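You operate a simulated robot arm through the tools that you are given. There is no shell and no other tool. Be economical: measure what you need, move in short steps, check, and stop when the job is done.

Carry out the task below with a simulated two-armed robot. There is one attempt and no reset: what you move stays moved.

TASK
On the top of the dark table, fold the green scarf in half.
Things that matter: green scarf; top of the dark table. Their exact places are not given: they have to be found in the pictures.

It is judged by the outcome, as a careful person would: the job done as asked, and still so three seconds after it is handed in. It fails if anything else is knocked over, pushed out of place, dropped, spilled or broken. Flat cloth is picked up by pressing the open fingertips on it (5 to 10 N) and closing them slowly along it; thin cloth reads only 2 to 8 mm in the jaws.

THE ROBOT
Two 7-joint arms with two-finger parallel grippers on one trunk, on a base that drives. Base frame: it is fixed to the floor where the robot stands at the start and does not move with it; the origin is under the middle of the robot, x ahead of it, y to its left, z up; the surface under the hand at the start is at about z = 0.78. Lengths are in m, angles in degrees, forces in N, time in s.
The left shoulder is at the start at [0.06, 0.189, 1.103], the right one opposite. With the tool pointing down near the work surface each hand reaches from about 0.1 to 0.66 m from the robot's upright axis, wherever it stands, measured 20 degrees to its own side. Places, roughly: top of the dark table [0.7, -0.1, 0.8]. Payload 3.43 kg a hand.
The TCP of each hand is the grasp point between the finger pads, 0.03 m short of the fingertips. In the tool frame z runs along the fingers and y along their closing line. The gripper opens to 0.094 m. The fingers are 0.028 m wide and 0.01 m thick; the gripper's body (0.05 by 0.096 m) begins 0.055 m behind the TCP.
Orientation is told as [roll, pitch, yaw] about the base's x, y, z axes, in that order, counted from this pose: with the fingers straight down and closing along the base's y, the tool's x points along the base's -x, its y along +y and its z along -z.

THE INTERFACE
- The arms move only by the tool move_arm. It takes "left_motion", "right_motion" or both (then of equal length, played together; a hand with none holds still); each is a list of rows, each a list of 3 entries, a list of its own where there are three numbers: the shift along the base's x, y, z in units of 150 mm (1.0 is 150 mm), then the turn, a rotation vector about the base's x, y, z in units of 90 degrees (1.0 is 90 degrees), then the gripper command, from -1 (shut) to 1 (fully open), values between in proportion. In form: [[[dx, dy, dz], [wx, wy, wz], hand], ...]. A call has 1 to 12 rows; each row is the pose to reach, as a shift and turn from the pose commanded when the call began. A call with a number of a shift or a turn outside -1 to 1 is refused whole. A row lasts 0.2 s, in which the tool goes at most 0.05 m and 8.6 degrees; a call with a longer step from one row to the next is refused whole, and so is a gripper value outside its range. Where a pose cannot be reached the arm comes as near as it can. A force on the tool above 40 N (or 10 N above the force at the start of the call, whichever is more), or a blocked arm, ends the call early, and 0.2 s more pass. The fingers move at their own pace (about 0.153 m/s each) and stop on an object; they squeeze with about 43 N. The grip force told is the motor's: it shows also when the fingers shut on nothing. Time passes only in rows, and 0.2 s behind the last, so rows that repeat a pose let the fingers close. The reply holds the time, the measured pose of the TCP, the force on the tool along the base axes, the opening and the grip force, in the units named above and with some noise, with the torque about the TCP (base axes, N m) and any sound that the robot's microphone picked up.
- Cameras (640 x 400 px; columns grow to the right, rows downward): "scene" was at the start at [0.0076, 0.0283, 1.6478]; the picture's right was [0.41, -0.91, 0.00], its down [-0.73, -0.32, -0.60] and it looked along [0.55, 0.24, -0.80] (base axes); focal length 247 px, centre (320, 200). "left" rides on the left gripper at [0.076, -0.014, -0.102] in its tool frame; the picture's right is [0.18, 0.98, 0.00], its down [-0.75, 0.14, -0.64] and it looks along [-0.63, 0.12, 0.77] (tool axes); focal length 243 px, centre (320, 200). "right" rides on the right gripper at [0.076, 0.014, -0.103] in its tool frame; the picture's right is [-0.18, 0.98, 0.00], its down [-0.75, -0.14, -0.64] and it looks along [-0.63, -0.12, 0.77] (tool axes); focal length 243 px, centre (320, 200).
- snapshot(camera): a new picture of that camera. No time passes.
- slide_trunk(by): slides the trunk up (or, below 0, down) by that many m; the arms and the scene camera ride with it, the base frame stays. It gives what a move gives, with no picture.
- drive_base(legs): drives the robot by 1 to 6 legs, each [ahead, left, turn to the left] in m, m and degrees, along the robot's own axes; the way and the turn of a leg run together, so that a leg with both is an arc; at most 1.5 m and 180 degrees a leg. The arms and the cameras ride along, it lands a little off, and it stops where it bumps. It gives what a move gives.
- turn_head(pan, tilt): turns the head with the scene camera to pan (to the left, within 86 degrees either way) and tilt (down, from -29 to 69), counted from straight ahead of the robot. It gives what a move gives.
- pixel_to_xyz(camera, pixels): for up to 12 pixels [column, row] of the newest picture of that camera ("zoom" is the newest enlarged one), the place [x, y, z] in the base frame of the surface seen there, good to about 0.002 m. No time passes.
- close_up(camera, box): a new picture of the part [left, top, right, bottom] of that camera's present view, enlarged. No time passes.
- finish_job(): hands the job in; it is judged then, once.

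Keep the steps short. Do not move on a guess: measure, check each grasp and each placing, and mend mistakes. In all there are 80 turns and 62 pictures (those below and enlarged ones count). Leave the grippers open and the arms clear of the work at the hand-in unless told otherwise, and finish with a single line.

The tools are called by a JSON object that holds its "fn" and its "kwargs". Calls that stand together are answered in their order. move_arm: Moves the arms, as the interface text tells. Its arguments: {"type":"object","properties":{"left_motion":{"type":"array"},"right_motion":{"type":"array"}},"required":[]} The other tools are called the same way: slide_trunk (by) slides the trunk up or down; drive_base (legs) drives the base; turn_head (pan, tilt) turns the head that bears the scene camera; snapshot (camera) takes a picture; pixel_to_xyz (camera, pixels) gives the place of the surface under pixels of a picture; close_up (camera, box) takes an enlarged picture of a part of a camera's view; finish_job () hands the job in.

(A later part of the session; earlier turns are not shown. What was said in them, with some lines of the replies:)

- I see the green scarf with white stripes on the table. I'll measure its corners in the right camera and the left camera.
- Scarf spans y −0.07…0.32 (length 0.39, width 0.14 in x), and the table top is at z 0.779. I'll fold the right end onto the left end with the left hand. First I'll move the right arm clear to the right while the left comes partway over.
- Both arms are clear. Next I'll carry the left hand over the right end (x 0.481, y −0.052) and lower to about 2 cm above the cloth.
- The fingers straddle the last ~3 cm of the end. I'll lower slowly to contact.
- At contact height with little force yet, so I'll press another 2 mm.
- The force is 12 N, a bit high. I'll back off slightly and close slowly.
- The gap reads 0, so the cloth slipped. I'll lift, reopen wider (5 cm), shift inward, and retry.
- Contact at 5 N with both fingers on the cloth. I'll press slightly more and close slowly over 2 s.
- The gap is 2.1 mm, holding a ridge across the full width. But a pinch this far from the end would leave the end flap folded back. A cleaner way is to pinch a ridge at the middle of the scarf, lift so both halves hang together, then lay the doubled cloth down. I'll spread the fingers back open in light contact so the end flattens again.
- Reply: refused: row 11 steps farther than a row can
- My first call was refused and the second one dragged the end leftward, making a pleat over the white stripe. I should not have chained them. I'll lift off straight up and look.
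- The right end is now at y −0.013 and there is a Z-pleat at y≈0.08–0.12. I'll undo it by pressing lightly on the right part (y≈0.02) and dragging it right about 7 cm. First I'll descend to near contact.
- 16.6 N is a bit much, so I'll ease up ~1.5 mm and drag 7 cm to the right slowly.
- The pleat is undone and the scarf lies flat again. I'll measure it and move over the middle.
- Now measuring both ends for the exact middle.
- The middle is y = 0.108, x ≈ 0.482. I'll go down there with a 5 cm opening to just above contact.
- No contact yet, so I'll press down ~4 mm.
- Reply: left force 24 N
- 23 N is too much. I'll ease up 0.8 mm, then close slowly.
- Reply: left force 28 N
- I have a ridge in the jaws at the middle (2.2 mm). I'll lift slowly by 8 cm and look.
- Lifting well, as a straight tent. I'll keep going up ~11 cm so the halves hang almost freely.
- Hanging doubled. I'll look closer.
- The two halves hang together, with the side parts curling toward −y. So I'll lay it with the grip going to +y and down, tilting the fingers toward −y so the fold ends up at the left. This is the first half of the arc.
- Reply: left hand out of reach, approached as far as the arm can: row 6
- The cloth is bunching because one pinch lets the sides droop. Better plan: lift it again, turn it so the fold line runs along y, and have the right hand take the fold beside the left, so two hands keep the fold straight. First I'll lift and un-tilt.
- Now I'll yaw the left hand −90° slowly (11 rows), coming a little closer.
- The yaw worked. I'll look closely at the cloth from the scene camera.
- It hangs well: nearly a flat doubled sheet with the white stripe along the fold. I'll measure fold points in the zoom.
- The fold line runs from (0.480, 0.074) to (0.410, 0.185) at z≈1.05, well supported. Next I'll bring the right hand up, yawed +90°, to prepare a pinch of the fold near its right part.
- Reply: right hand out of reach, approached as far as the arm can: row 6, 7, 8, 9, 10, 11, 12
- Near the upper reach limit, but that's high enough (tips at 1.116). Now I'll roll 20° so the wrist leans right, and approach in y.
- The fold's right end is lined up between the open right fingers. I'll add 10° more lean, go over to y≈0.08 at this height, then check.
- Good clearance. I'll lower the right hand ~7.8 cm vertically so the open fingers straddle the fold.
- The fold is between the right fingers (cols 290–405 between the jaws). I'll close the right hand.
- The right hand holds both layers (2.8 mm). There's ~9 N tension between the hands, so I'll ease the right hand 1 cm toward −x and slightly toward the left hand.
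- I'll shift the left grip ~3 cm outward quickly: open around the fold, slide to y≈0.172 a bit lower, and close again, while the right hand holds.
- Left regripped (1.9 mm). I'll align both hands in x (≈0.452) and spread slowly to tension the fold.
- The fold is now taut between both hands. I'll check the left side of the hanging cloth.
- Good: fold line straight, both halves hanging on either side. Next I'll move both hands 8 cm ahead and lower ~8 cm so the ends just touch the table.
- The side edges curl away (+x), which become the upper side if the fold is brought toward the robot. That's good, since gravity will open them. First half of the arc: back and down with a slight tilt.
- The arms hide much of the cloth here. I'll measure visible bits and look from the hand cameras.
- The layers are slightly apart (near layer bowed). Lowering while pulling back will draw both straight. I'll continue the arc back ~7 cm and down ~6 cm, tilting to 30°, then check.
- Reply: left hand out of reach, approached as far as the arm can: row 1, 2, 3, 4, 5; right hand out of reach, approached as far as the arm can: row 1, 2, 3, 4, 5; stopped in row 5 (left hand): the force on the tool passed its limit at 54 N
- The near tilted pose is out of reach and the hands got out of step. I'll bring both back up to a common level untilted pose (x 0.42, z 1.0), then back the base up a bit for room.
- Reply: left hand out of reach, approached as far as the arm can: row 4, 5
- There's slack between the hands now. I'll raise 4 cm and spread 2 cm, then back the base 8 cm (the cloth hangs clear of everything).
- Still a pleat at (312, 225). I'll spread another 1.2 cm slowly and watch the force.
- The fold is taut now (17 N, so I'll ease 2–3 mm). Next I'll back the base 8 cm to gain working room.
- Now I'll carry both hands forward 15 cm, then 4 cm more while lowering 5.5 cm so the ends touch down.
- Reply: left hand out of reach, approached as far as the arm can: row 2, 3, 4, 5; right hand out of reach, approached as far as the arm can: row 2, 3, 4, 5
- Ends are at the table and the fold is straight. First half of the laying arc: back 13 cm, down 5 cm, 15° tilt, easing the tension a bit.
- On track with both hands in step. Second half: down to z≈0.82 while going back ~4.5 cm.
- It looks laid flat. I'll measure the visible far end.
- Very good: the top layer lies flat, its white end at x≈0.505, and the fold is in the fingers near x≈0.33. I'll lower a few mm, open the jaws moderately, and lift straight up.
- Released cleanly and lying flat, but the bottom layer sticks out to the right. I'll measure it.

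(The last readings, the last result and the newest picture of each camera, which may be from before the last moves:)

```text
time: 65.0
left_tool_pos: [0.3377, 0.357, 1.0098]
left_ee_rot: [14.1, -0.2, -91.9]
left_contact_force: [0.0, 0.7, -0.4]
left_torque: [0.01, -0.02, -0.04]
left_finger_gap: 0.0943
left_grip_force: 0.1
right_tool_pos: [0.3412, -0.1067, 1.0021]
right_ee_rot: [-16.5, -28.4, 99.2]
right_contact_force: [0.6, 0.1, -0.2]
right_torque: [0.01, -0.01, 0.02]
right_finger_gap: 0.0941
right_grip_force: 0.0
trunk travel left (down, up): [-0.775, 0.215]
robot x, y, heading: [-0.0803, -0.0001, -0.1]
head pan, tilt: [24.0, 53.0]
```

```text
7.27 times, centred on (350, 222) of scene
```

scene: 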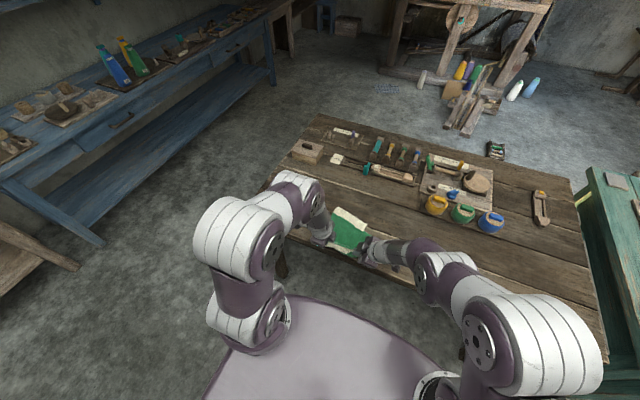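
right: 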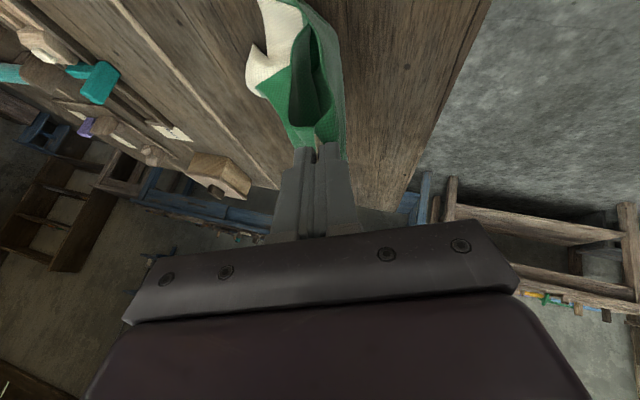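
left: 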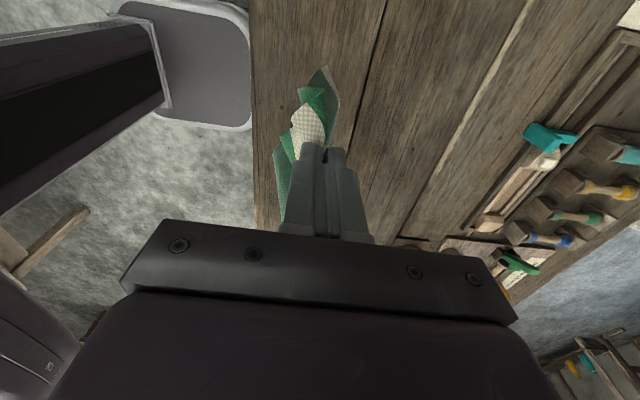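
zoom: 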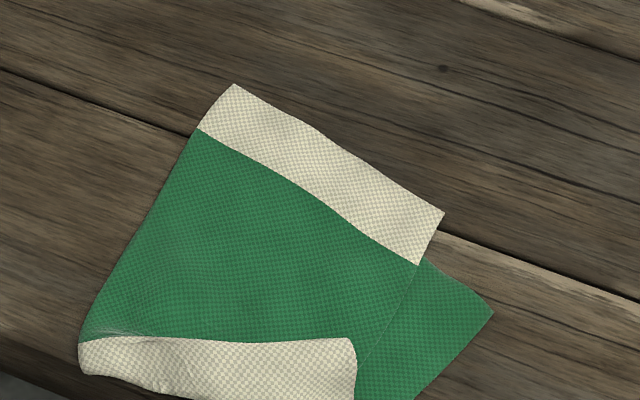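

The top layer is straight, but on the right side the bottom layer is skewed: its end corner is at (0.435, 0.03) with slack bunched at the fold stripe. I'll fix that by pressing the right fingertips on the exposed bottom corner and dragging it forward. First I'll straighten the right hand to vertical.

{"fn": "move_arm", "kwargs": {"right_motion": [[[0, 0, 0], [0, 0.08, 0], -1], [[0, 0, 0], [0, 0.16, 0], -1], [[0, 0, 0], [0, 0.16, 0], -1]]}}

{"fn": "move_arm", "kwargs": {"right_motion": [[[0.1, 0, 0], [-0.085, 0, 0], -1], [[0.2, 0, 0], [-0.17, 0, 0], -1], [[0.3, 0, 0], [-0.25, 0, 0], -1], [[0.4, 0, 0], [-0.333, 0, 0], -1], [[0.4, 0, 0], [-0.333, 0, 0], -1]]}}

{"fn": "move_arm", "kwargs": {"right_motion": [[[0, 0, 0], [0, 0, -0.09], -1], [[0, 0, 0], [0, 0, -0.18], -1], [[0, 0, 0], [0, 0, -0.27], -1], [[0, 0, 0], [0, 0, -0.36], -1], [[0, 0, 0], [0, 0, -0.45], -1], [[0, 0, 0], [0, 0, -0.54], -1], [[0, 0, 0], [0, 0, -0.63], -1], [[0, 0, 0], [0, 0, -0.72], -1], [[0, 0, 0], [0, 0, -0.81], -1], [[0, 0, 0], [0, 0, -0.9], -1], [[0, 0, 0], [0, 0, -0.99], -1], [[0, 0, 0], [0, 0, -1], -1]]}}

```text
time: 65.8
left_tool_pos: [0.3385, 0.3576, 1.0082]
left_ee_rot: [14.1, -0.2, -91.8]
left_contact_force: [0.2, 0.7, 0.4]
left_torque: [-0.02, -0.02, -0.03]
left_finger_gap: 0.0938
left_grip_force: 0.0
right_tool_pos: [0.3388, -0.1059, 1.0014]
right_ee_rot: [0.1, -29.6, 91.0]
right_contact_force: [0.1, -0.3, 0.1]
right_torque: [0.0, -0.03, 0.04]
right_finger_gap: 0.0
right_grip_force: 32.8
trunk travel left (down, up): [-0.775, 0.215]
robot x, y, heading: [-0.0811, 0.0028, 0.1]
head pan, tilt: [24.0, 53.0]
```

```text
time: 67.0
left_tool_pos: [0.3392, 0.356, 1.0094]
left_ee_rot: [14.1, -0.2, -91.8]
left_contact_force: [0.6, 0.4, -0.2]
left_torque: [0.02, 0.02, -0.01]
left_finger_gap: 0.094
left_grip_force: 0.0
right_tool_pos: [0.399, -0.106, 1.0052]
right_ee_rot: [0.5, 0.3, 91.1]
right_contact_force: [-0.3, -0.3, -0.8]
right_torque: [0.0, 0.02, 0.0]
right_finger_gap: 0.0
right_grip_force: 32.9
trunk travel left (down, up): [-0.775, 0.215]
robot x, y, heading: [-0.0836, 0.0015, 0.2]
head pan, tilt: [24.0, 53.0]
```

```text
time: 69.6
left_tool_pos: [0.3379, 0.357, 1.0079]
left_ee_rot: [14.2, -0.3, -91.8]
left_contact_force: [-0.5, 0.7, 0.0]
left_torque: [0.02, -0.01, 0.01]
left_finger_gap: 0.0942
left_grip_force: 0.1
right_tool_pos: [0.3976, -0.1059, 1.0045]
right_ee_rot: [0.6, 0.2, 0.8]
right_contact_force: [-0.3, 0.3, -0.4]
right_torque: [0.0, 0.02, 0.0]
right_finger_gap: 0.0
right_grip_force: 33.1
trunk travel left (down, up): [-0.775, 0.215]
robot x, y, heading: [-0.0783, -0.0019, 0.1]
head pan, tilt: [24.0, 53.0]
```

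Now over the exposed corner at (0.415, 0.044), descending.

{"fn": "move_arm", "kwargs": {"right_motion": [[[0.1, 0.3, 0], [0, 0, 0], -1], [[0.11, 0.6, -0.1], [0, 0, 0], -1], [[0.11, 0.85, -0.25], [0, 0, 0], -1], [[0.11, 1, -0.45], [0, 0, 0], -1], [[0.11, 1, -0.7], [0, 0, 0], -1], [[0.11, 1, -0.95], [0, 0, 0], -1], [[0.11, 1, -0.95], [0, 0, 0], -1]]}}

{"fn": "move_arm", "kwargs": {"right_motion": [[[0, 0, -0.15], [0, 0, 0], -1], [[0, 0, -0.28], [0, 0, 0], -1], [[0, 0, -0.33], [0, 0, 0], -1], [[0, 0, -0.335], [0, 0, 0], -1]]}}

{"fn": "snapshot", "kwargs": {"camera": "right"}}

```text
time: 71.2
left_tool_pos: [0.3376, 0.3563, 1.0089]
left_ee_rot: [14.1, -0.2, -91.8]
left_contact_force: [0.0, 1.2, -0.8]
left_torque: [0.0, 0.0, 0.01]
left_finger_gap: 0.0943
left_grip_force: 0.1
right_tool_pos: [0.4175, 0.0429, 0.8599]
right_ee_rot: [0.6, 0.3, 1.0]
right_contact_force: [-0.8, 0.0, 0.4]
right_torque: [0.02, -0.02, -0.06]
right_finger_gap: 0.0001
right_grip_force: 32.8
trunk travel left (down, up): [-0.775, 0.215]
robot x, y, heading: [-0.0792, 0.0, -0.1]
head pan, tilt: [24.0, 53.0]
```

```text
time: 72.2
left_tool_pos: [0.3376, 0.3566, 1.0101]
left_ee_rot: [14.0, -0.2, -91.8]
left_contact_force: [0.1, 0.0, -0.4]
left_torque: [0.0, -0.01, 0.01]
left_finger_gap: 0.0937
left_grip_force: 0.1
right_tool_pos: [0.4162, 0.0457, 0.811]
right_ee_rot: [0.6, 0.1, 1.0]
right_contact_force: [1.3, -0.8, 5.7]
right_torque: [-0.04, -0.05, 0.02]
right_finger_gap: 0.0
right_grip_force: 32.6
trunk travel left (down, up): [-0.775, 0.215]
robot x, y, heading: [-0.0775, 0.0027, 0.2]
head pan, tilt: [24.0, 53.0]
```

```text
5 pictures are left
```

right: 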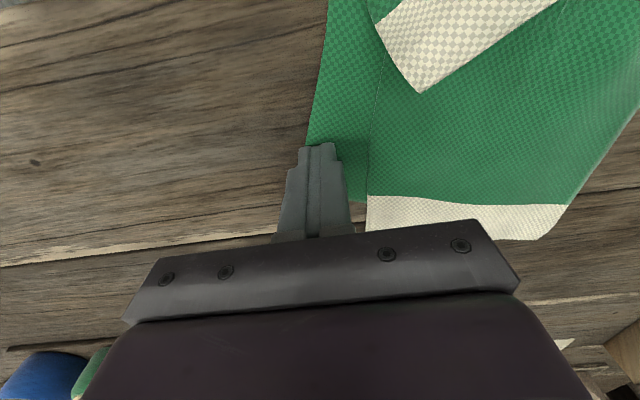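

Firm light contact (5.7 N) on the exposed bottom corner. I'll drag it forward 5 cm and slightly left 1.5 cm, then lift.

{"fn": "move_arm", "kwargs": {"right_motion": [[[0.04, 0.01, -0.002], [0, 0, 0], -1], [[0.08, 0.02, -0.002], [0, 0, 0], -1], [[0.12, 0.03, -0.002], [0, 0, 0], -1], [[0.16, 0.04, -0.002], [0, 0, 0], -1], [[0.2, 0.055, -0.002], [0, 0, 0], -1], [[0.24, 0.07, -0.002], [0, 0, 0], -1], [[0.28, 0.085, -0.002], [0, 0, 0], -1], [[0.32, 0.1, -0.002], [0, 0, 0], -1], [[0.32, 0.1, 0.1], [0, 0, 0], -1], [[0.32, 0.1, 0.4], [0, 0, 0], -1], [[0.32, 0.1, 0.7], [0, 0, 0], -1], [[0.32, -0.1, 0.9], [0, 0, 0], -1]]}}

{"fn": "snapshot", "kwargs": {"camera": "right"}}

```text
time: 74.8
left_tool_pos: [0.3376, 0.3568, 1.0086]
left_ee_rot: [14.1, -0.1, -91.7]
left_contact_force: [0.0, 0.0, 0.1]
left_torque: [0.01, 0.0, -0.01]
left_finger_gap: 0.0941
left_grip_force: 0.1
right_tool_pos: [0.4618, 0.0267, 0.9454]
right_ee_rot: [0.6, 0.2, 1.0]
right_contact_force: [-0.8, -0.2, 0.5]
right_torque: [-0.04, 0.01, 0.03]
right_finger_gap: 0.0002
right_grip_force: 32.8
trunk travel left (down, up): [-0.775, 0.215]
robot x, y, heading: [-0.0817, -0.0033, -0.1]
head pan, tilt: [24.0, 53.0]
```

```text
4 pictures are left
```

right: 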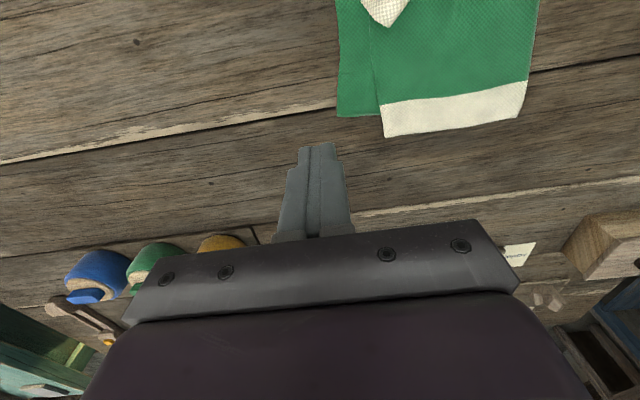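

Much better: edges are parallel now. I'll measure the remaining offset.

{"fn": "pixel_to_xyz", "kwargs": {"camera": "right", "pixels": [[339, 114], [376, 115], [386, 134], [516, 116], [342, 40], [338, 5], [370, 10], [388, 22], [535, 10], [382, 100], [410, 2], [529, 82]]}}

```text
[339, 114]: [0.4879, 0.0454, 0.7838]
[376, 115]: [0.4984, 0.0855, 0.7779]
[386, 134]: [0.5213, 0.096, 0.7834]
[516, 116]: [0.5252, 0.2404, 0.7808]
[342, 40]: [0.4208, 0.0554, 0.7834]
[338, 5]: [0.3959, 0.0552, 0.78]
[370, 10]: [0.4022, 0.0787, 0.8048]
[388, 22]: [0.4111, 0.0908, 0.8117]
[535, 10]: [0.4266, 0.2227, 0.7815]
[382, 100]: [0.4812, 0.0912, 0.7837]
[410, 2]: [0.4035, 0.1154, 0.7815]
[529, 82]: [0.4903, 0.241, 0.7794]
```

Top end is at x 0.523 (y 0.096–0.240). The bottom's right corner is at (0.488, 0.045), about 3 cm short and 5 cm to the right. First I'll press the exposed bottom strip at (0.462, 0.067) and drag it forward 2 cm.

{"fn": "move_arm", "kwargs": {"right_motion": [[[0, 0.14, -0.1], [0, 0, 0], -1], [[0, 0.27, -0.3], [0, 0, 0], -1], [[0, 0.27, -0.55], [0, 0, 0], -1], [[0, 0.27, -0.78], [0, 0, 0], -1], [[0, 0.27, -0.87], [0, 0, 0], -1], [[0, 0.27, -0.895], [0, 0, 0], -1], [[0, 0.27, -0.895], [0, 0, 0], -1]]}}

```text
time: 76.4
left_tool_pos: [0.3374, 0.3568, 1.0093]
left_ee_rot: [14.1, -0.3, -91.8]
left_contact_force: [0.0, -0.4, 0.5]
left_torque: [0.01, 0.02, -0.02]
left_finger_gap: 0.0941
left_grip_force: 0.0
right_tool_pos: [0.4639, 0.0679, 0.8118]
right_ee_rot: [0.6, 0.4, 0.9]
right_contact_force: [0.1, 0.0, 4.3]
right_torque: [-0.07, -0.05, 0.01]
right_finger_gap: 0.0
right_grip_force: 32.8
trunk travel left (down, up): [-0.775, 0.215]
robot x, y, heading: [-0.0791, 0.0004, -0.1]
head pan, tilt: [24.0, 53.0]
```

{"fn": "move_arm", "kwargs": {"right_motion": [[[0.03, 0, -0.004], [0, 0, 0], -1], [[0.06, 0, -0.004], [0, 0, 0], -1], [[0.09, 0, -0.004], [0, 0, 0], -1], [[0.12, 0, -0.004], [0, 0, 0], -1], [[0.14, 0, -0.004], [0, 0, 0], -1], [[0.14, 0, 0.1], [0, 0, 0], -1], [[0.14, 0, 0.4], [0, 0, 0], -1], [[0.14, -0.05, 0.7], [0, 0, 0], -1], [[0.14, -0.1, 0.9], [0, 0, 0], -1]]}}

{"fn": "snapshot", "kwargs": {"camera": "right"}}

```text
time: 78.4
left_tool_pos: [0.3376, 0.3572, 1.0096]
left_ee_rot: [14.2, -0.2, -91.8]
left_contact_force: [0.4, 0.1, -0.4]
left_torque: [-0.01, 0.0, 0.01]
left_finger_gap: 0.0939
left_grip_force: 0.1
right_tool_pos: [0.4781, 0.0527, 0.9471]
right_ee_rot: [0.5, 0.2, 1.0]
right_contact_force: [0.4, -0.1, -0.3]
right_torque: [-0.02, -0.01, 0.01]
right_finger_gap: 0.0001
right_grip_force: 32.9
right hand out of reach, approached as far as the arm can: row 4, 5, 6, 7, 8, 9
trunk travel left (down, up): [-0.775, 0.215]
robot x, y, heading: [-0.0799, 0.0002, -0.1]
head pan, tilt: [24.0, 53.0]
```

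```text
3 pictures are left
```

right: 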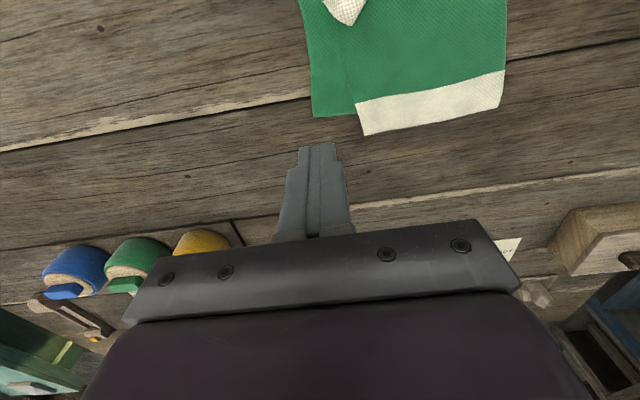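

{"fn": "pixel_to_xyz", "kwargs": {"camera": "right", "pixels": [[314, 115], [354, 115], [364, 133], [499, 107], [505, 72], [358, 104], [305, 20], [345, 22], [338, 60], [507, 10], [365, 3], [312, 80]]}}

```text
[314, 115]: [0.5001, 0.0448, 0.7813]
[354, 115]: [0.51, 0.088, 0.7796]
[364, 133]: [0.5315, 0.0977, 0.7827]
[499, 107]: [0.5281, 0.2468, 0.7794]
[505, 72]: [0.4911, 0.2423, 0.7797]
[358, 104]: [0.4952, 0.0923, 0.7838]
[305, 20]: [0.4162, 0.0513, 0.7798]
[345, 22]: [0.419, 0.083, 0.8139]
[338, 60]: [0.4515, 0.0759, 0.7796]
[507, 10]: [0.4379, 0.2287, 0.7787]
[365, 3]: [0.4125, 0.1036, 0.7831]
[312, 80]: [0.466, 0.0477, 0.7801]
```

The bottom corner is now at (0.500, 0.045) and the top end corners are at (0.531, 0.098) and (0.528, 0.247). The top's last 2 cm lies directly on the table, so I can drag it right on its own. The right arm was at its reach limit, so I'll drive the base back forward 8 cm first.

{"fn": "drive_base", "kwargs": {"legs": [[0.08, 0, 0]]}}

```text
time: 79.5
left_tool_pos: [0.4182, 0.3576, 1.009]
left_ee_rot: [14.1, -0.3, -91.8]
left_contact_force: [0.8, -0.1, 0.4]
left_torque: [0.03, 0.02, -0.01]
left_finger_gap: 0.094
left_grip_force: 0.1
right_tool_pos: [0.5585, 0.0531, 0.9465]
right_ee_rot: [0.6, 0.2, 1.0]
right_contact_force: [-0.1, 0.2, -0.4]
right_torque: [0.02, 0.01, 0.04]
right_finger_gap: 0.0
right_grip_force: 33.2
trunk travel left (down, up): [-0.775, 0.215]
robot x, y, heading: [-0.0011, 0.0013, 0.1]
head pan, tilt: [24.0, 53.0]
```

Now right hand to (0.521, 0.125), descending to near contact.

{"fn": "move_arm", "kwargs": {"right_motion": [[[-0.12, 0.2, 0], [0, 0, 0], -1], [[-0.25, 0.4, -0.1], [0, 0, 0], -1], [[-0.25, 0.48, -0.3], [0, 0, 0], -1], [[-0.25, 0.48, -0.55], [0, 0, 0], -1], [[-0.25, 0.48, -0.78], [0, 0, 0], -1], [[-0.25, 0.48, -0.86], [0, 0, 0], -1], [[-0.25, 0.48, -0.86], [0, 0, 0], -1]]}}

```text
time: 81.1
left_tool_pos: [0.4182, 0.358, 1.0087]
left_ee_rot: [14.1, -0.3, -91.8]
left_contact_force: [-1.4, -0.4, -0.1]
left_torque: [0.0, 0.0, -0.02]
left_finger_gap: 0.094
left_grip_force: 0.0
right_tool_pos: [0.5212, 0.1263, 0.8203]
right_ee_rot: [0.6, 0.1, 1.0]
right_contact_force: [-0.2, -0.5, -0.5]
right_torque: [0.0, -0.06, -0.05]
right_finger_gap: 0.0001
right_grip_force: 32.9
trunk travel left (down, up): [-0.775, 0.215]
robot x, y, heading: [0.0015, -0.0047, 0.3]
head pan, tilt: [24.0, 53.0]
```

{"fn": "move_arm", "kwargs": {"right_motion": [[[0, 0, -0.04], [0, 0, 0], -1], [[0, 0, -0.064], [0, 0, 0], -1], [[0, 0, -0.067], [0, 0, 0], -1]]}}

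```text
time: 81.9
left_tool_pos: [0.4169, 0.3574, 1.0115]
left_ee_rot: [14.3, -0.2, -91.8]
left_contact_force: [-0.8, 0.0, 0.5]
left_torque: [0.02, 0.03, 0.01]
left_finger_gap: 0.0941
left_grip_force: 0.1
right_tool_pos: [0.5196, 0.1264, 0.8128]
right_ee_rot: [0.8, -0.1, 1.0]
right_contact_force: [1.1, -1.2, 21.2]
right_torque: [-0.09, 0.29, -0.01]
right_finger_gap: 0.0
right_grip_force: 32.9
trunk travel left (down, up): [-0.775, 0.215]
robot x, y, heading: [-0.0015, -0.0022, -0.1]
head pan, tilt: [24.0, 53.0]
```

21 N, so I'll ease ~1 mm, then drag right 5 cm (and 1 cm back), and lift.

{"fn": "move_arm", "kwargs": {"right_motion": [[[0, 0, 0.007], [0, 0, 0], -1], [[-0.01, -0.05, 0.007], [0, 0, 0], -1], [[-0.02, -0.1, 0.007], [0, 0, 0], -1], [[-0.03, -0.15, 0.007], [0, 0, 0], -1], [[-0.04, -0.2, 0.007], [0, 0, 0], -1], [[-0.05, -0.25, 0.007], [0, 0, 0], -1], [[-0.06, -0.3, 0.007], [0, 0, 0], -1], [[-0.06, -0.34, 0.007], [0, 0, 0], -1], [[-0.06, -0.34, 0.1], [0, 0, 0], -1], [[-0.06, -0.34, 0.4], [0, 0, 0], -1], [[0, -0.4, 0.7], [0, 0, 0], -1], [[0, -0.5, 0.95], [0, 0, 0], -1]]}}

{"fn": "snapshot", "kwargs": {"camera": "right"}}

```text
time: 84.5
left_tool_pos: [0.4167, 0.3568, 1.0089]
left_ee_rot: [14.1, -0.2, -91.8]
left_contact_force: [-0.5, -0.1, 0.6]
left_torque: [0.01, -0.03, 0.01]
left_finger_gap: 0.0941
left_grip_force: 0.0
right_tool_pos: [0.5156, 0.0524, 0.9522]
right_ee_rot: [0.6, 0.3, 1.0]
right_contact_force: [-0.2, 0.1, 0.5]
right_torque: [0.01, 0.01, 0.02]
right_finger_gap: 0.0001
right_grip_force: 32.8
trunk travel left (down, up): [-0.775, 0.215]
robot x, y, heading: [-0.0017, 0.0029, 0.1]
head pan, tilt: [24.0, 53.0]
```

```text
2 pictures are left
```

right: 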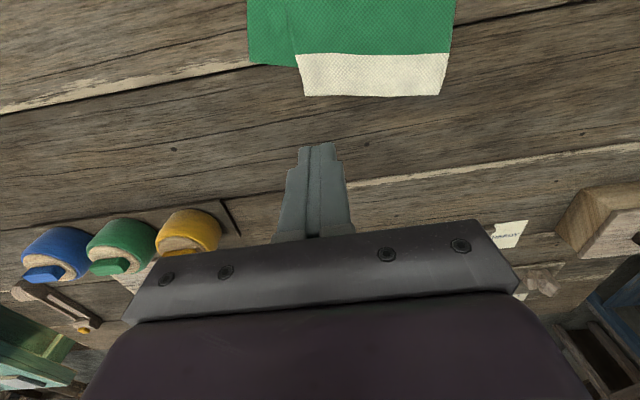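

{"fn": "pixel_to_xyz", "kwargs": {"camera": "right", "pixels": [[251, 62], [295, 65], [305, 94], [437, 94], [449, 56], [296, 56], [250, 5], [292, 10], [455, 5], [370, 5], [270, 40]]}}

```text
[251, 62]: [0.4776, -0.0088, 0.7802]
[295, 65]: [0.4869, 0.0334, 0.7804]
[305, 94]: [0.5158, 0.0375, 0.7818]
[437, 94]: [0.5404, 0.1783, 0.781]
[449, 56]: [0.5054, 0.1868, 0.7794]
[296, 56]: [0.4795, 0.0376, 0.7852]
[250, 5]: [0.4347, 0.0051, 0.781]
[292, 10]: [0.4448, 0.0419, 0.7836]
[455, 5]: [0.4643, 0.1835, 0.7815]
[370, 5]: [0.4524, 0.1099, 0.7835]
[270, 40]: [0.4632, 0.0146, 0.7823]
```

Both layers moved together, so they cling by friction. I need two hands: the right pins and drags the exposed bottom strip, while the left drags the top end, which overhangs the bottom at x≈0.524. I'll position both hands.

{"fn": "move_arm", "kwargs": {"left_motion": [[[0.1, -0.2, 0], [0, 0.05, 0], 0], [[0.25, -0.4, 0], [0, 0.1, 0], -1], [[0.4, -0.6, 0], [0, 0.16, 0], -1], [[0.55, -0.8, 0], [0, 0.16, 0], -1], [[0.71, -1, 0], [0, 0.16, 0], -1], [[0.71, -1, -0.2], [0, 0.16, 0], -1], [[0.71, -1, -0.4], [0, 0.16, 0], -1]], "right_motion": [[[-0.1, -0.1, 0], [0, 0, 0], -1], [[-0.2, -0.2, 0], [0, 0, 0], -1], [[-0.3, -0.263, 0], [0, 0, 0], -1], [[-0.384, -0.263, -0.1], [0, 0, 0], -1], [[-0.384, -0.263, -0.3], [0, 0, 0], -1], [[-0.384, -0.263, -0.5], [0, 0, 0], -1], [[-0.384, -0.263, -0.6], [0, 0, 0], -1]]}}

```text
time: 86.1
left_tool_pos: [0.5268, 0.2066, 0.9475]
left_ee_rot: [-0.3, -0.6, -91.5]
left_contact_force: [-0.3, -0.2, -0.6]
left_torque: [0.04, 0.01, -0.01]
left_finger_gap: 0.0004
left_grip_force: 32.5
right_tool_pos: [0.4623, 0.0115, 0.862]
right_ee_rot: [0.6, 0.3, 1.0]
right_contact_force: [-0.4, -0.2, 0.1]
right_torque: [-0.01, 0.01, -0.01]
right_finger_gap: 0.0
right_grip_force: 33.3
trunk travel left (down, up): [-0.775, 0.215]
robot x, y, heading: [-0.0001, 0.0047, 0.3]
head pan, tilt: [24.0, 53.0]
```

Both are on line. Lower both to just above contact.

{"fn": "move_arm", "kwargs": {"left_motion": [[[-0.01, -0.2, -0.1], [0, 0, 0], -1], [[-0.01, -0.37, -0.3], [0, 0, 0], -1], [[-0.01, -0.37, -0.5], [0, 0, 0], -1], [[-0.01, -0.37, -0.7], [0, 0, 0], -1], [[-0.01, -0.37, -0.85], [0, 0, 0], -1], [[-0.01, -0.37, -0.87], [0, 0, 0], -1], [[-0.01, -0.37, -0.87], [0, 0, 0], -1]], "right_motion": [[[0, 0, 0], [0, 0, 0], -1], [[0, 0, -0.1], [0, 0, 0], -1], [[0, 0, -0.2], [0, 0, 0], -1], [[0, 0, -0.28], [0, 0, 0], -1], [[0, 0, -0.31], [0, 0, 0], -1], [[0, 0, -0.31], [0, 0, 0], -1], [[0, 0, -0.31], [0, 0, 0], -1]]}}

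```text
time: 87.7
left_tool_pos: [0.5232, 0.1519, 0.8182]
left_ee_rot: [-0.2, -0.7, -91.7]
left_contact_force: [-0.2, 0.4, 0.0]
left_torque: [-0.01, 0.01, 0.02]
left_finger_gap: 0.0
left_grip_force: 33.4
right_tool_pos: [0.4616, 0.0127, 0.8139]
right_ee_rot: [0.6, 0.2, 1.0]
right_contact_force: [0.0, 0.1, -0.2]
right_torque: [0.0, -0.03, 0.01]
right_finger_gap: 0.0
right_grip_force: 33.4
trunk travel left (down, up): [-0.775, 0.215]
robot x, y, heading: [0.0005, 0.0006, 0.4]
head pan, tilt: [24.0, 53.0]
```

{"fn": "move_arm", "kwargs": {"left_motion": [[[0, 0, -0.03], [0, 0, 0], -1], [[0, 0, -0.048], [0, 0, 0], -1], [[0, 0, -0.048], [0, 0, 0], -1]], "right_motion": [[[0, 0, -0.014], [0, 0, 0], -1], [[0, 0, -0.022], [0, 0, 0], -1], [[0, 0, -0.024], [0, 0, 0], -1]]}}

```text
time: 88.5
left_tool_pos: [0.5216, 0.1507, 0.8109]
left_ee_rot: [-0.3, -0.7, -91.7]
left_contact_force: [0.9, -0.8, 3.7]
left_torque: [0.02, -0.02, 0.01]
left_finger_gap: 0.0
left_grip_force: 33.4
right_tool_pos: [0.4623, 0.0129, 0.811]
right_ee_rot: [0.6, -0.1, 1.0]
right_contact_force: [-0.4, 1.5, 12.6]
right_torque: [0.03, 0.04, -0.02]
right_finger_gap: 0.0
right_grip_force: 32.7
trunk travel left (down, up): [-0.775, 0.215]
robot x, y, heading: [0.002, 0.0008, 0.2]
head pan, tilt: [24.0, 53.0]
```

Left presses 4 N on top, right pins the bottom at 12 N. Now the left drags the top 3.5 cm to the right with the bottom pinned. Then the right drags the bottom 3 cm forward while the left holds the top.

{"fn": "move_arm", "kwargs": {"left_motion": [[[0, -0.04, -0.003], [0, 0, 0], -1], [[0, -0.08, -0.003], [0, 0, 0], -1], [[0, -0.12, -0.003], [0, 0, 0], -1], [[0, -0.16, -0.003], [0, 0, 0], -1], [[0, -0.2, -0.003], [0, 0, 0], -1], [[0, -0.235, -0.003], [0, 0, 0], -1], [[0, -0.235, -0.003], [0, 0, 0], -1], [[0, -0.235, -0.003], [0, 0, 0], -1], [[0, -0.235, -0.003], [0, 0, 0], -1], [[0, -0.235, -0.003], [0, 0, 0], -1], [[0, -0.235, -0.003], [0, 0, 0], -1], [[0, -0.235, -0.003], [0, 0, 0], -1]], "right_motion": [[[0, 0, 0], [0, 0, 0], -1], [[0, 0, 0], [0, 0, 0], -1], [[0, 0, 0], [0, 0, 0], -1], [[0, 0, 0], [0, 0, 0], -1], [[0, 0, 0], [0, 0, 0], -1], [[0, 0, 0], [0, 0, 0], -1], [[0.04, 0, 0], [0, 0, 0], -1], [[0.08, 0, 0], [0, 0, 0], -1], [[0.12, 0, 0], [0, 0, 0], -1], [[0.16, 0, 0], [0, 0, 0], -1], [[0.2, 0, 0], [0, 0, 0], -1], [[0.2, 0, 0], [0, 0, 0], -1]]}}

```text
time: 91.1
left_tool_pos: [0.5214, 0.1175, 0.8146]
left_ee_rot: [-0.1, -0.6, -91.7]
left_contact_force: [-0.6, -0.9, -0.1]
left_torque: [0.02, 0.01, 0.0]
left_finger_gap: 0.0002
left_grip_force: 33.2
right_tool_pos: [0.4899, 0.0118, 0.8125]
right_ee_rot: [0.5, 0.0, 1.0]
right_contact_force: [-7.4, 1.3, 30.0]
right_torque: [-0.06, 0.18, -0.03]
right_finger_gap: 0.0
right_grip_force: 32.5
trunk travel left (down, up): [-0.775, 0.215]
robot x, y, heading: [-0.002, -0.0033, 0.2]
head pan, tilt: [24.0, 53.0]
```

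Now I'll lift both hands straight up and clear, then check.

{"fn": "move_arm", "kwargs": {"left_motion": [[[0, 0, 0.1], [0, 0, 0], -1], [[0, 0, 0.3], [0, 0, 0], -1], [[0, 0, 0.6], [0, 0, 0], -1], [[0, 0.2, 0.8], [0, 0, 0], -1], [[0, 0.5, 0.9], [0, 0, 0], -1], [[0, 0.8, 1], [0, 0, 0], -1], [[0, 1, 1], [0, 0, 0], -1]], "right_motion": [[[0, 0, 0.1], [0, 0, 0], -1], [[0, 0, 0.3], [0, 0, 0], -1], [[0, 0, 0.6], [0, 0, 0], -1], [[0, -0.2, 0.8], [0, 0, 0], -1], [[0, -0.5, 0.9], [0, 0, 0], -1], [[0, -0.8, 1], [0, 0, 0], -1], [[0, -1, 1], [0, 0, 0], -1]]}}

{"fn": "move_arm", "kwargs": {"left_motion": [[[0, 0.3, 0], [0, 0, 0], 1], [[0, 0.6, 0], [0, 0, 0], 1], [[0, 0.6, 0], [0, 0, 0], 1]], "right_motion": [[[0, -0.3, 0], [0, 0, 0], -1], [[0, -0.6, 0], [0, 0, 0], -1], [[0, -0.6, 0], [0, 0, 0], -1]]}}

{"fn": "close_up", "kwargs": {"camera": "scene", "box": [290, 180, 430, 290]}}

```text
time: 92.7
left_tool_pos: [0.5246, 0.2667, 0.9613]
left_ee_rot: [-0.2, -0.6, -91.9]
left_contact_force: [0.5, 0.6, 0.7]
left_torque: [0.0, -0.02, 0.01]
left_finger_gap: 0.0
left_grip_force: 32.8
right_tool_pos: [0.4964, -0.137, 0.9634]
right_ee_rot: [0.6, 0.2, 1.1]
right_contact_force: [1.6, 0.5, 0.2]
right_torque: [-0.06, 0.01, -0.02]
right_finger_gap: 0.0
right_grip_force: 32.6
trunk travel left (down, up): [-0.775, 0.215]
robot x, y, heading: [-0.0019, 0.0012, 0.1]
head pan, tilt: [24.0, 53.0]
```

```text
time: 93.5
left_tool_pos: [0.5249, 0.3541, 0.9589]
left_ee_rot: [-0.3, -0.6, -91.7]
left_contact_force: [-0.1, 0.1, 0.3]
left_torque: [0.05, 0.01, -0.02]
left_finger_gap: 0.0939
left_grip_force: 0.0
right_tool_pos: [0.4935, -0.2271, 0.9627]
right_ee_rot: [0.7, 0.2, 1.0]
right_contact_force: [1.0, 0.2, -0.8]
right_torque: [0.0, 0.0, -0.02]
right_finger_gap: 0.0
right_grip_force: 32.6
trunk travel left (down, up): [-0.775, 0.215]
robot x, y, heading: [-0.0008, 0.0006, 0.2]
head pan, tilt: [24.0, 53.0]
```

```text
3.64 times, centred on (360, 235) of scene
```

zoom: 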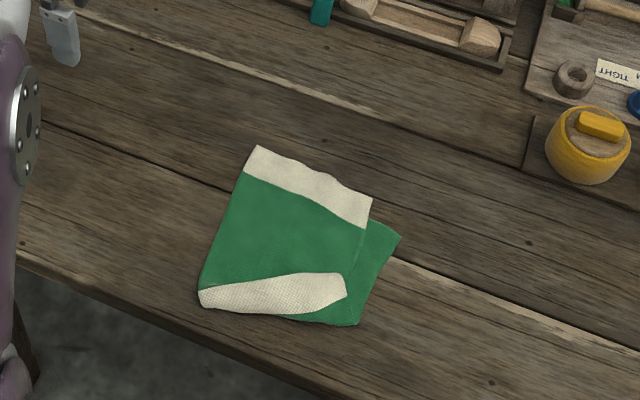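

{"fn": "pixel_to_xyz", "kwargs": {"camera": "zoom", "pixels": [[258, 148], [371, 200], [365, 226], [398, 237], [356, 322], [345, 296], [338, 274], [201, 291], [203, 306], [290, 313], [375, 222], [320, 306]]}}

```text
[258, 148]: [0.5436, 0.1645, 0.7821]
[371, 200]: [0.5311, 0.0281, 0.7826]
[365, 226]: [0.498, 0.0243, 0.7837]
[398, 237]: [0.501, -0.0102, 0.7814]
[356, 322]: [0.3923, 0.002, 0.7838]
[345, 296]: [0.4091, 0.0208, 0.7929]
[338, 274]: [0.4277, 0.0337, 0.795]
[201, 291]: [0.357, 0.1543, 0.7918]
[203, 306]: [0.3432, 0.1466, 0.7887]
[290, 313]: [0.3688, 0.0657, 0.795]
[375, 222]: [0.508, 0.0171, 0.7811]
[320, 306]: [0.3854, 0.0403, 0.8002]
```

The tops lie flat, but the fold loop (white stripe) has flopped forward onto the top layer on the right side: its edge is at (0.428, 0.034) and should be near x≈0.33. I'll pin the far end with the left hand and drag the flap back toward the fold side with the right fingertip, which is how the earlier pleat came undone.

{"fn": "move_arm", "kwargs": {"left_motion": [[[-0.05, -0.25, 0], [0, 0, 0], -1], [[-0.1, -0.5, 0], [0, 0, 0], -1], [[-0.13, -0.75, 0], [0, 0, 0], -1], [[-0.13, -1, 0], [0, 0, 0], -1], [[-0.13, -1, 0], [0, 0, 0], -1]], "right_motion": [[[-0.15, 0.25, 0], [0, 0, 0], -1], [[-0.3, 0.5, 0], [0, 0, 0], -1], [[-0.45, 0.75, 0], [0, 0, 0], -1], [[-0.59, 1, 0], [0, 0, 0], -1], [[-0.59, 1, 0], [0, 0, 0], -1]]}}

{"fn": "move_arm", "kwargs": {"left_motion": [[[0, -0.25, 0], [0, 0, 0], -1], [[0, -0.5, -0.1], [0, 0, 0], -1], [[0, -0.69, -0.3], [0, 0, 0], -1], [[0, -0.69, -0.55], [0, 0, 0], -1], [[0, -0.69, -0.8], [0, 0, 0], -1], [[0, -0.69, -0.92], [0, 0, 0], -1], [[0, -0.69, -0.94], [0, 0, 0], -1]], "right_motion": [[[0, 0.25, 0], [0, 0, 0], -1], [[0, 0.5, -0.1], [0, 0, 0], -1], [[0, 0.75, -0.3], [0, 0, 0], -1], [[0, 0.84, -0.5], [0, 0, 0], -1], [[0, 0.84, -0.7], [0, 0, 0], -1], [[0, 0.84, -0.85], [0, 0, 0], -1], [[0, 0.84, -0.85], [0, 0, 0], -1]]}}

```text
time: 94.7
left_tool_pos: [0.5041, 0.2047, 0.9609]
left_ee_rot: [-0.3, -0.6, -91.7]
left_contact_force: [0.6, 0.4, 0.4]
left_torque: [0.04, 0.02, -0.01]
left_finger_gap: 0.0002
left_grip_force: 32.3
right_tool_pos: [0.4064, -0.0765, 0.9588]
right_ee_rot: [0.6, 0.2, 1.0]
right_contact_force: [0.7, -0.2, -0.6]
right_torque: [0.02, 0.02, -0.02]
right_finger_gap: 0.0
right_grip_force: 33.7
trunk travel left (down, up): [-0.775, 0.215]
robot x, y, heading: [-0.0002, -0.0035, 0.0]
head pan, tilt: [24.0, 53.0]
```

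```text
time: 96.3
left_tool_pos: [0.5038, 0.1031, 0.8213]
left_ee_rot: [-0.3, -0.7, -91.6]
left_contact_force: [-0.3, -0.1, 0.3]
left_torque: [-0.01, 0.02, 0.05]
left_finger_gap: 0.0002
left_grip_force: 32.5
right_tool_pos: [0.4059, 0.0485, 0.8322]
right_ee_rot: [0.5, 0.3, 1.0]
right_contact_force: [-0.1, 0.3, 0.5]
right_torque: [0.04, 0.0, 0.05]
right_finger_gap: 0.0001
right_grip_force: 32.6
trunk travel left (down, up): [-0.775, 0.215]
robot x, y, heading: [0.0009, 0.0021, 0.2]
head pan, tilt: [24.0, 53.0]
```

{"fn": "move_arm", "kwargs": {"left_motion": [[[0, 0, -0.03], [0, 0, 0], -1], [[0, 0, -0.05], [0, 0, 0], -1], [[0, 0, -0.06], [0, 0, 0], -1]], "right_motion": [[[0, 0, -0.05], [0, 0, 0], -1], [[0, 0, -0.09], [0, 0, 0], -1], [[0, 0, -0.11], [0, 0, 0], -1]]}}

```text
time: 97.1
left_tool_pos: [0.5042, 0.1025, 0.8124]
left_ee_rot: [-0.1, -0.6, -91.7]
left_contact_force: [-0.1, -0.3, 10.2]
left_torque: [0.06, 0.03, 0.02]
left_finger_gap: 0.0
left_grip_force: 33.1
right_tool_pos: [0.4047, 0.0477, 0.8188]
right_ee_rot: [0.6, 0.2, 1.0]
right_contact_force: [0.3, -0.6, 0.8]
right_torque: [0.01, 0.02, 0.01]
right_finger_gap: 0.0
right_grip_force: 33.3
trunk travel left (down, up): [-0.775, 0.215]
robot x, y, heading: [-0.0004, 0.0014, 0.2]
head pan, tilt: [24.0, 53.0]
```

Left pins at 10 N. The right needs a little more pressure.

{"fn": "move_arm", "kwargs": {"right_motion": [[[0, 0, -0.02], [0, 0, 0], -1], [[0, 0, -0.033], [0, 0, 0], -1]]}}

```text
time: 97.7
left_tool_pos: [0.5033, 0.1034, 0.8123]
left_ee_rot: [-0.1, -0.6, -91.7]
left_contact_force: [2.3, 0.3, 10.2]
left_torque: [0.05, -0.1, -0.03]
left_finger_gap: 0.0
left_grip_force: 32.9
right_tool_pos: [0.4046, 0.0487, 0.814]
right_ee_rot: [0.7, 0.0, 1.0]
right_contact_force: [-0.3, 1.8, 11.8]
right_torque: [0.0, 0.01, 0.01]
right_finger_gap: 0.0
right_grip_force: 32.6
trunk travel left (down, up): [-0.775, 0.215]
robot x, y, heading: [0.0017, 0.0008, 0.2]
head pan, tilt: [24.0, 53.0]
```

Both are in contact (10 / 12 N). I'll drag the flap toward −x by 6 cm, then lift only the right hand.

{"fn": "move_arm", "kwargs": {"right_motion": [[[-0.05, 0, 0], [0, 0, 0], -1], [[-0.1, 0, -0.002], [0, 0, 0], -1], [[-0.15, 0, -0.004], [0, 0, 0], -1], [[-0.2, 0, -0.006], [0, 0, 0], -1], [[-0.25, 0, -0.008], [0, 0, 0], -1], [[-0.3, 0, -0.01], [0, 0, 0], -1], [[-0.35, 0, -0.01], [0, 0, 0], -1], [[-0.4, 0, -0.01], [0, 0, 0], -1]]}}

```text
time: 98.9
left_tool_pos: [0.5019, 0.1033, 0.812]
left_ee_rot: [-0.3, -0.6, -91.6]
left_contact_force: [-5.7, -0.7, 16.0]
left_torque: [0.1, 0.15, 0.04]
left_finger_gap: 0.0001
left_grip_force: 32.9
right_tool_pos: [0.3727, 0.0511, 0.8142]
right_ee_rot: [0.9, -0.6, 1.1]
right_contact_force: [5.4, 1.7, 11.6]
right_torque: [0.0, -0.18, 0.02]
right_finger_gap: 0.0
right_grip_force: 32.9
trunk travel left (down, up): [-0.775, 0.215]
robot x, y, heading: [-0.0039, 0.0023, 0.1]
head pan, tilt: [24.0, 53.0]
stopped in row 5 (right hand): the force on the tool passed its limit at 40 N (the readings are from after the stop); the commanded pose is now the measured one
```

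The cloth went taut between the hands after ~3 cm (5.5 N pull), so the flap is drawn back. I'll lift both hands clear, open them, and look.

{"fn": "move_arm", "kwargs": {"left_motion": [[[0, 0, 0.1], [0, 0, 0], -1], [[0, 0, 0.3], [0, 0, 0], -1], [[0, 0, 0.6], [0, 0, 0], -1], [[0, 0.2, 0.8], [0, 0, 0], -1], [[0, 0.5, 0.9], [0, 0, 0], 0], [[0, 0.8, 1], [0, 0, 0], 1], [[0, 1, 1], [0, 0, 0], 1]], "right_motion": [[[0, 0, 0.1], [0, 0, 0], -1], [[0, 0, 0.3], [0, 0, 0], -1], [[0, 0, 0.6], [0, 0, 0], -1], [[0, -0.2, 0.8], [0, 0, 0], -1], [[0, -0.5, 0.9], [0, 0, 0], 0], [[0, -0.8, 1], [0, 0, 0], 1], [[0, -1, 1], [0, 0, 0], 1]]}}

{"fn": "move_arm", "kwargs": {"left_motion": [[[0, 0.3, 0], [0, 0, 0], 1], [[0, 0.6, 0], [0, 0, 0], 1], [[0, 0.8, 0], [0, 0, 0], 1]], "right_motion": [[[0, -0.3, 0], [0, 0, 0], 1], [[0, -0.6, 0], [0, 0, 0], 1], [[0, -0.8, 0], [0, 0, 0], 1]]}}

{"fn": "close_up", "kwargs": {"camera": "scene", "box": [290, 180, 430, 290]}}

```text
time: 100.5
left_tool_pos: [0.5015, 0.2542, 0.9594]
left_ee_rot: [-0.5, -0.6, -91.7]
left_contact_force: [-0.3, -0.8, -0.6]
left_torque: [0.03, -0.01, -0.02]
left_finger_gap: 0.0938
left_grip_force: 0.1
right_tool_pos: [0.3719, -0.1009, 0.964]
right_ee_rot: [0.8, -0.2, 1.1]
right_contact_force: [0.0, -0.4, -0.2]
right_torque: [0.0, 0.04, -0.02]
right_finger_gap: 0.0938
right_grip_force: 0.0
trunk travel left (down, up): [-0.775, 0.215]
robot x, y, heading: [-0.0022, 0.0011, -0.0]
head pan, tilt: [24.0, 53.0]
```

```text
time: 101.3
left_tool_pos: [0.5014, 0.3737, 0.9601]
left_ee_rot: [-0.4, -0.7, -91.6]
left_contact_force: [0.2, -0.1, 0.4]
left_torque: [0.01, 0.03, -0.02]
left_finger_gap: 0.0939
left_grip_force: 0.0
right_tool_pos: [0.3727, -0.2221, 0.9636]
right_ee_rot: [0.8, -0.2, 1.1]
right_contact_force: [0.3, 0.2, 0.6]
right_torque: [-0.04, 0.02, -0.01]
right_finger_gap: 0.094
right_grip_force: 0.0
trunk travel left (down, up): [-0.775, 0.215]
robot x, y, heading: [0.0012, -0.0001, -0.1]
head pan, tilt: [24.0, 53.0]
```

```text
3.64 times, centred on (360, 235) of scene
```

zoom: 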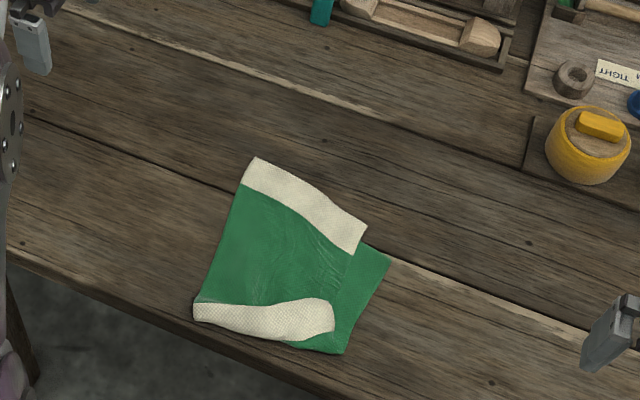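

{"fn": "pixel_to_xyz", "kwargs": {"camera": "zoom", "pixels": [[256, 159], [365, 231], [355, 253], [387, 262], [342, 352], [330, 328], [330, 302], [196, 304], [198, 320], [290, 340], [360, 290], [345, 290]]}}

```text
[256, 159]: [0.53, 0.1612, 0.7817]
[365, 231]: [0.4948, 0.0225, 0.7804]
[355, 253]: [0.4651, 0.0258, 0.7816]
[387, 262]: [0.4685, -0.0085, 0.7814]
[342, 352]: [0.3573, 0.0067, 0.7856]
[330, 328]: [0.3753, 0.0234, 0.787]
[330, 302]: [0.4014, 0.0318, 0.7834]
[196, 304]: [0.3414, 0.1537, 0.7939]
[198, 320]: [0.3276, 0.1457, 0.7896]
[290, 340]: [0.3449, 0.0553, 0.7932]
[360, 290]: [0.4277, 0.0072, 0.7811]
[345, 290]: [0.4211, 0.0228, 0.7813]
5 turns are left
```

Only 5 turns and no pictures remain. The scarf lies doubled on the table with layers offset by about 3 cm. Grippers are open and clear, and nothing else looks disturbed in the pictures, so I'm handing in.

{"fn": "finish_job", "kwargs": {}}

```text
The job is handed in.
```

The green scarf is folded end to end on the dark table, but not neatly: the bottom layer sticks out about 3 cm at the right, its end falls about 2.5 cm short of the top layer's, and the fold edge is slightly crooked.
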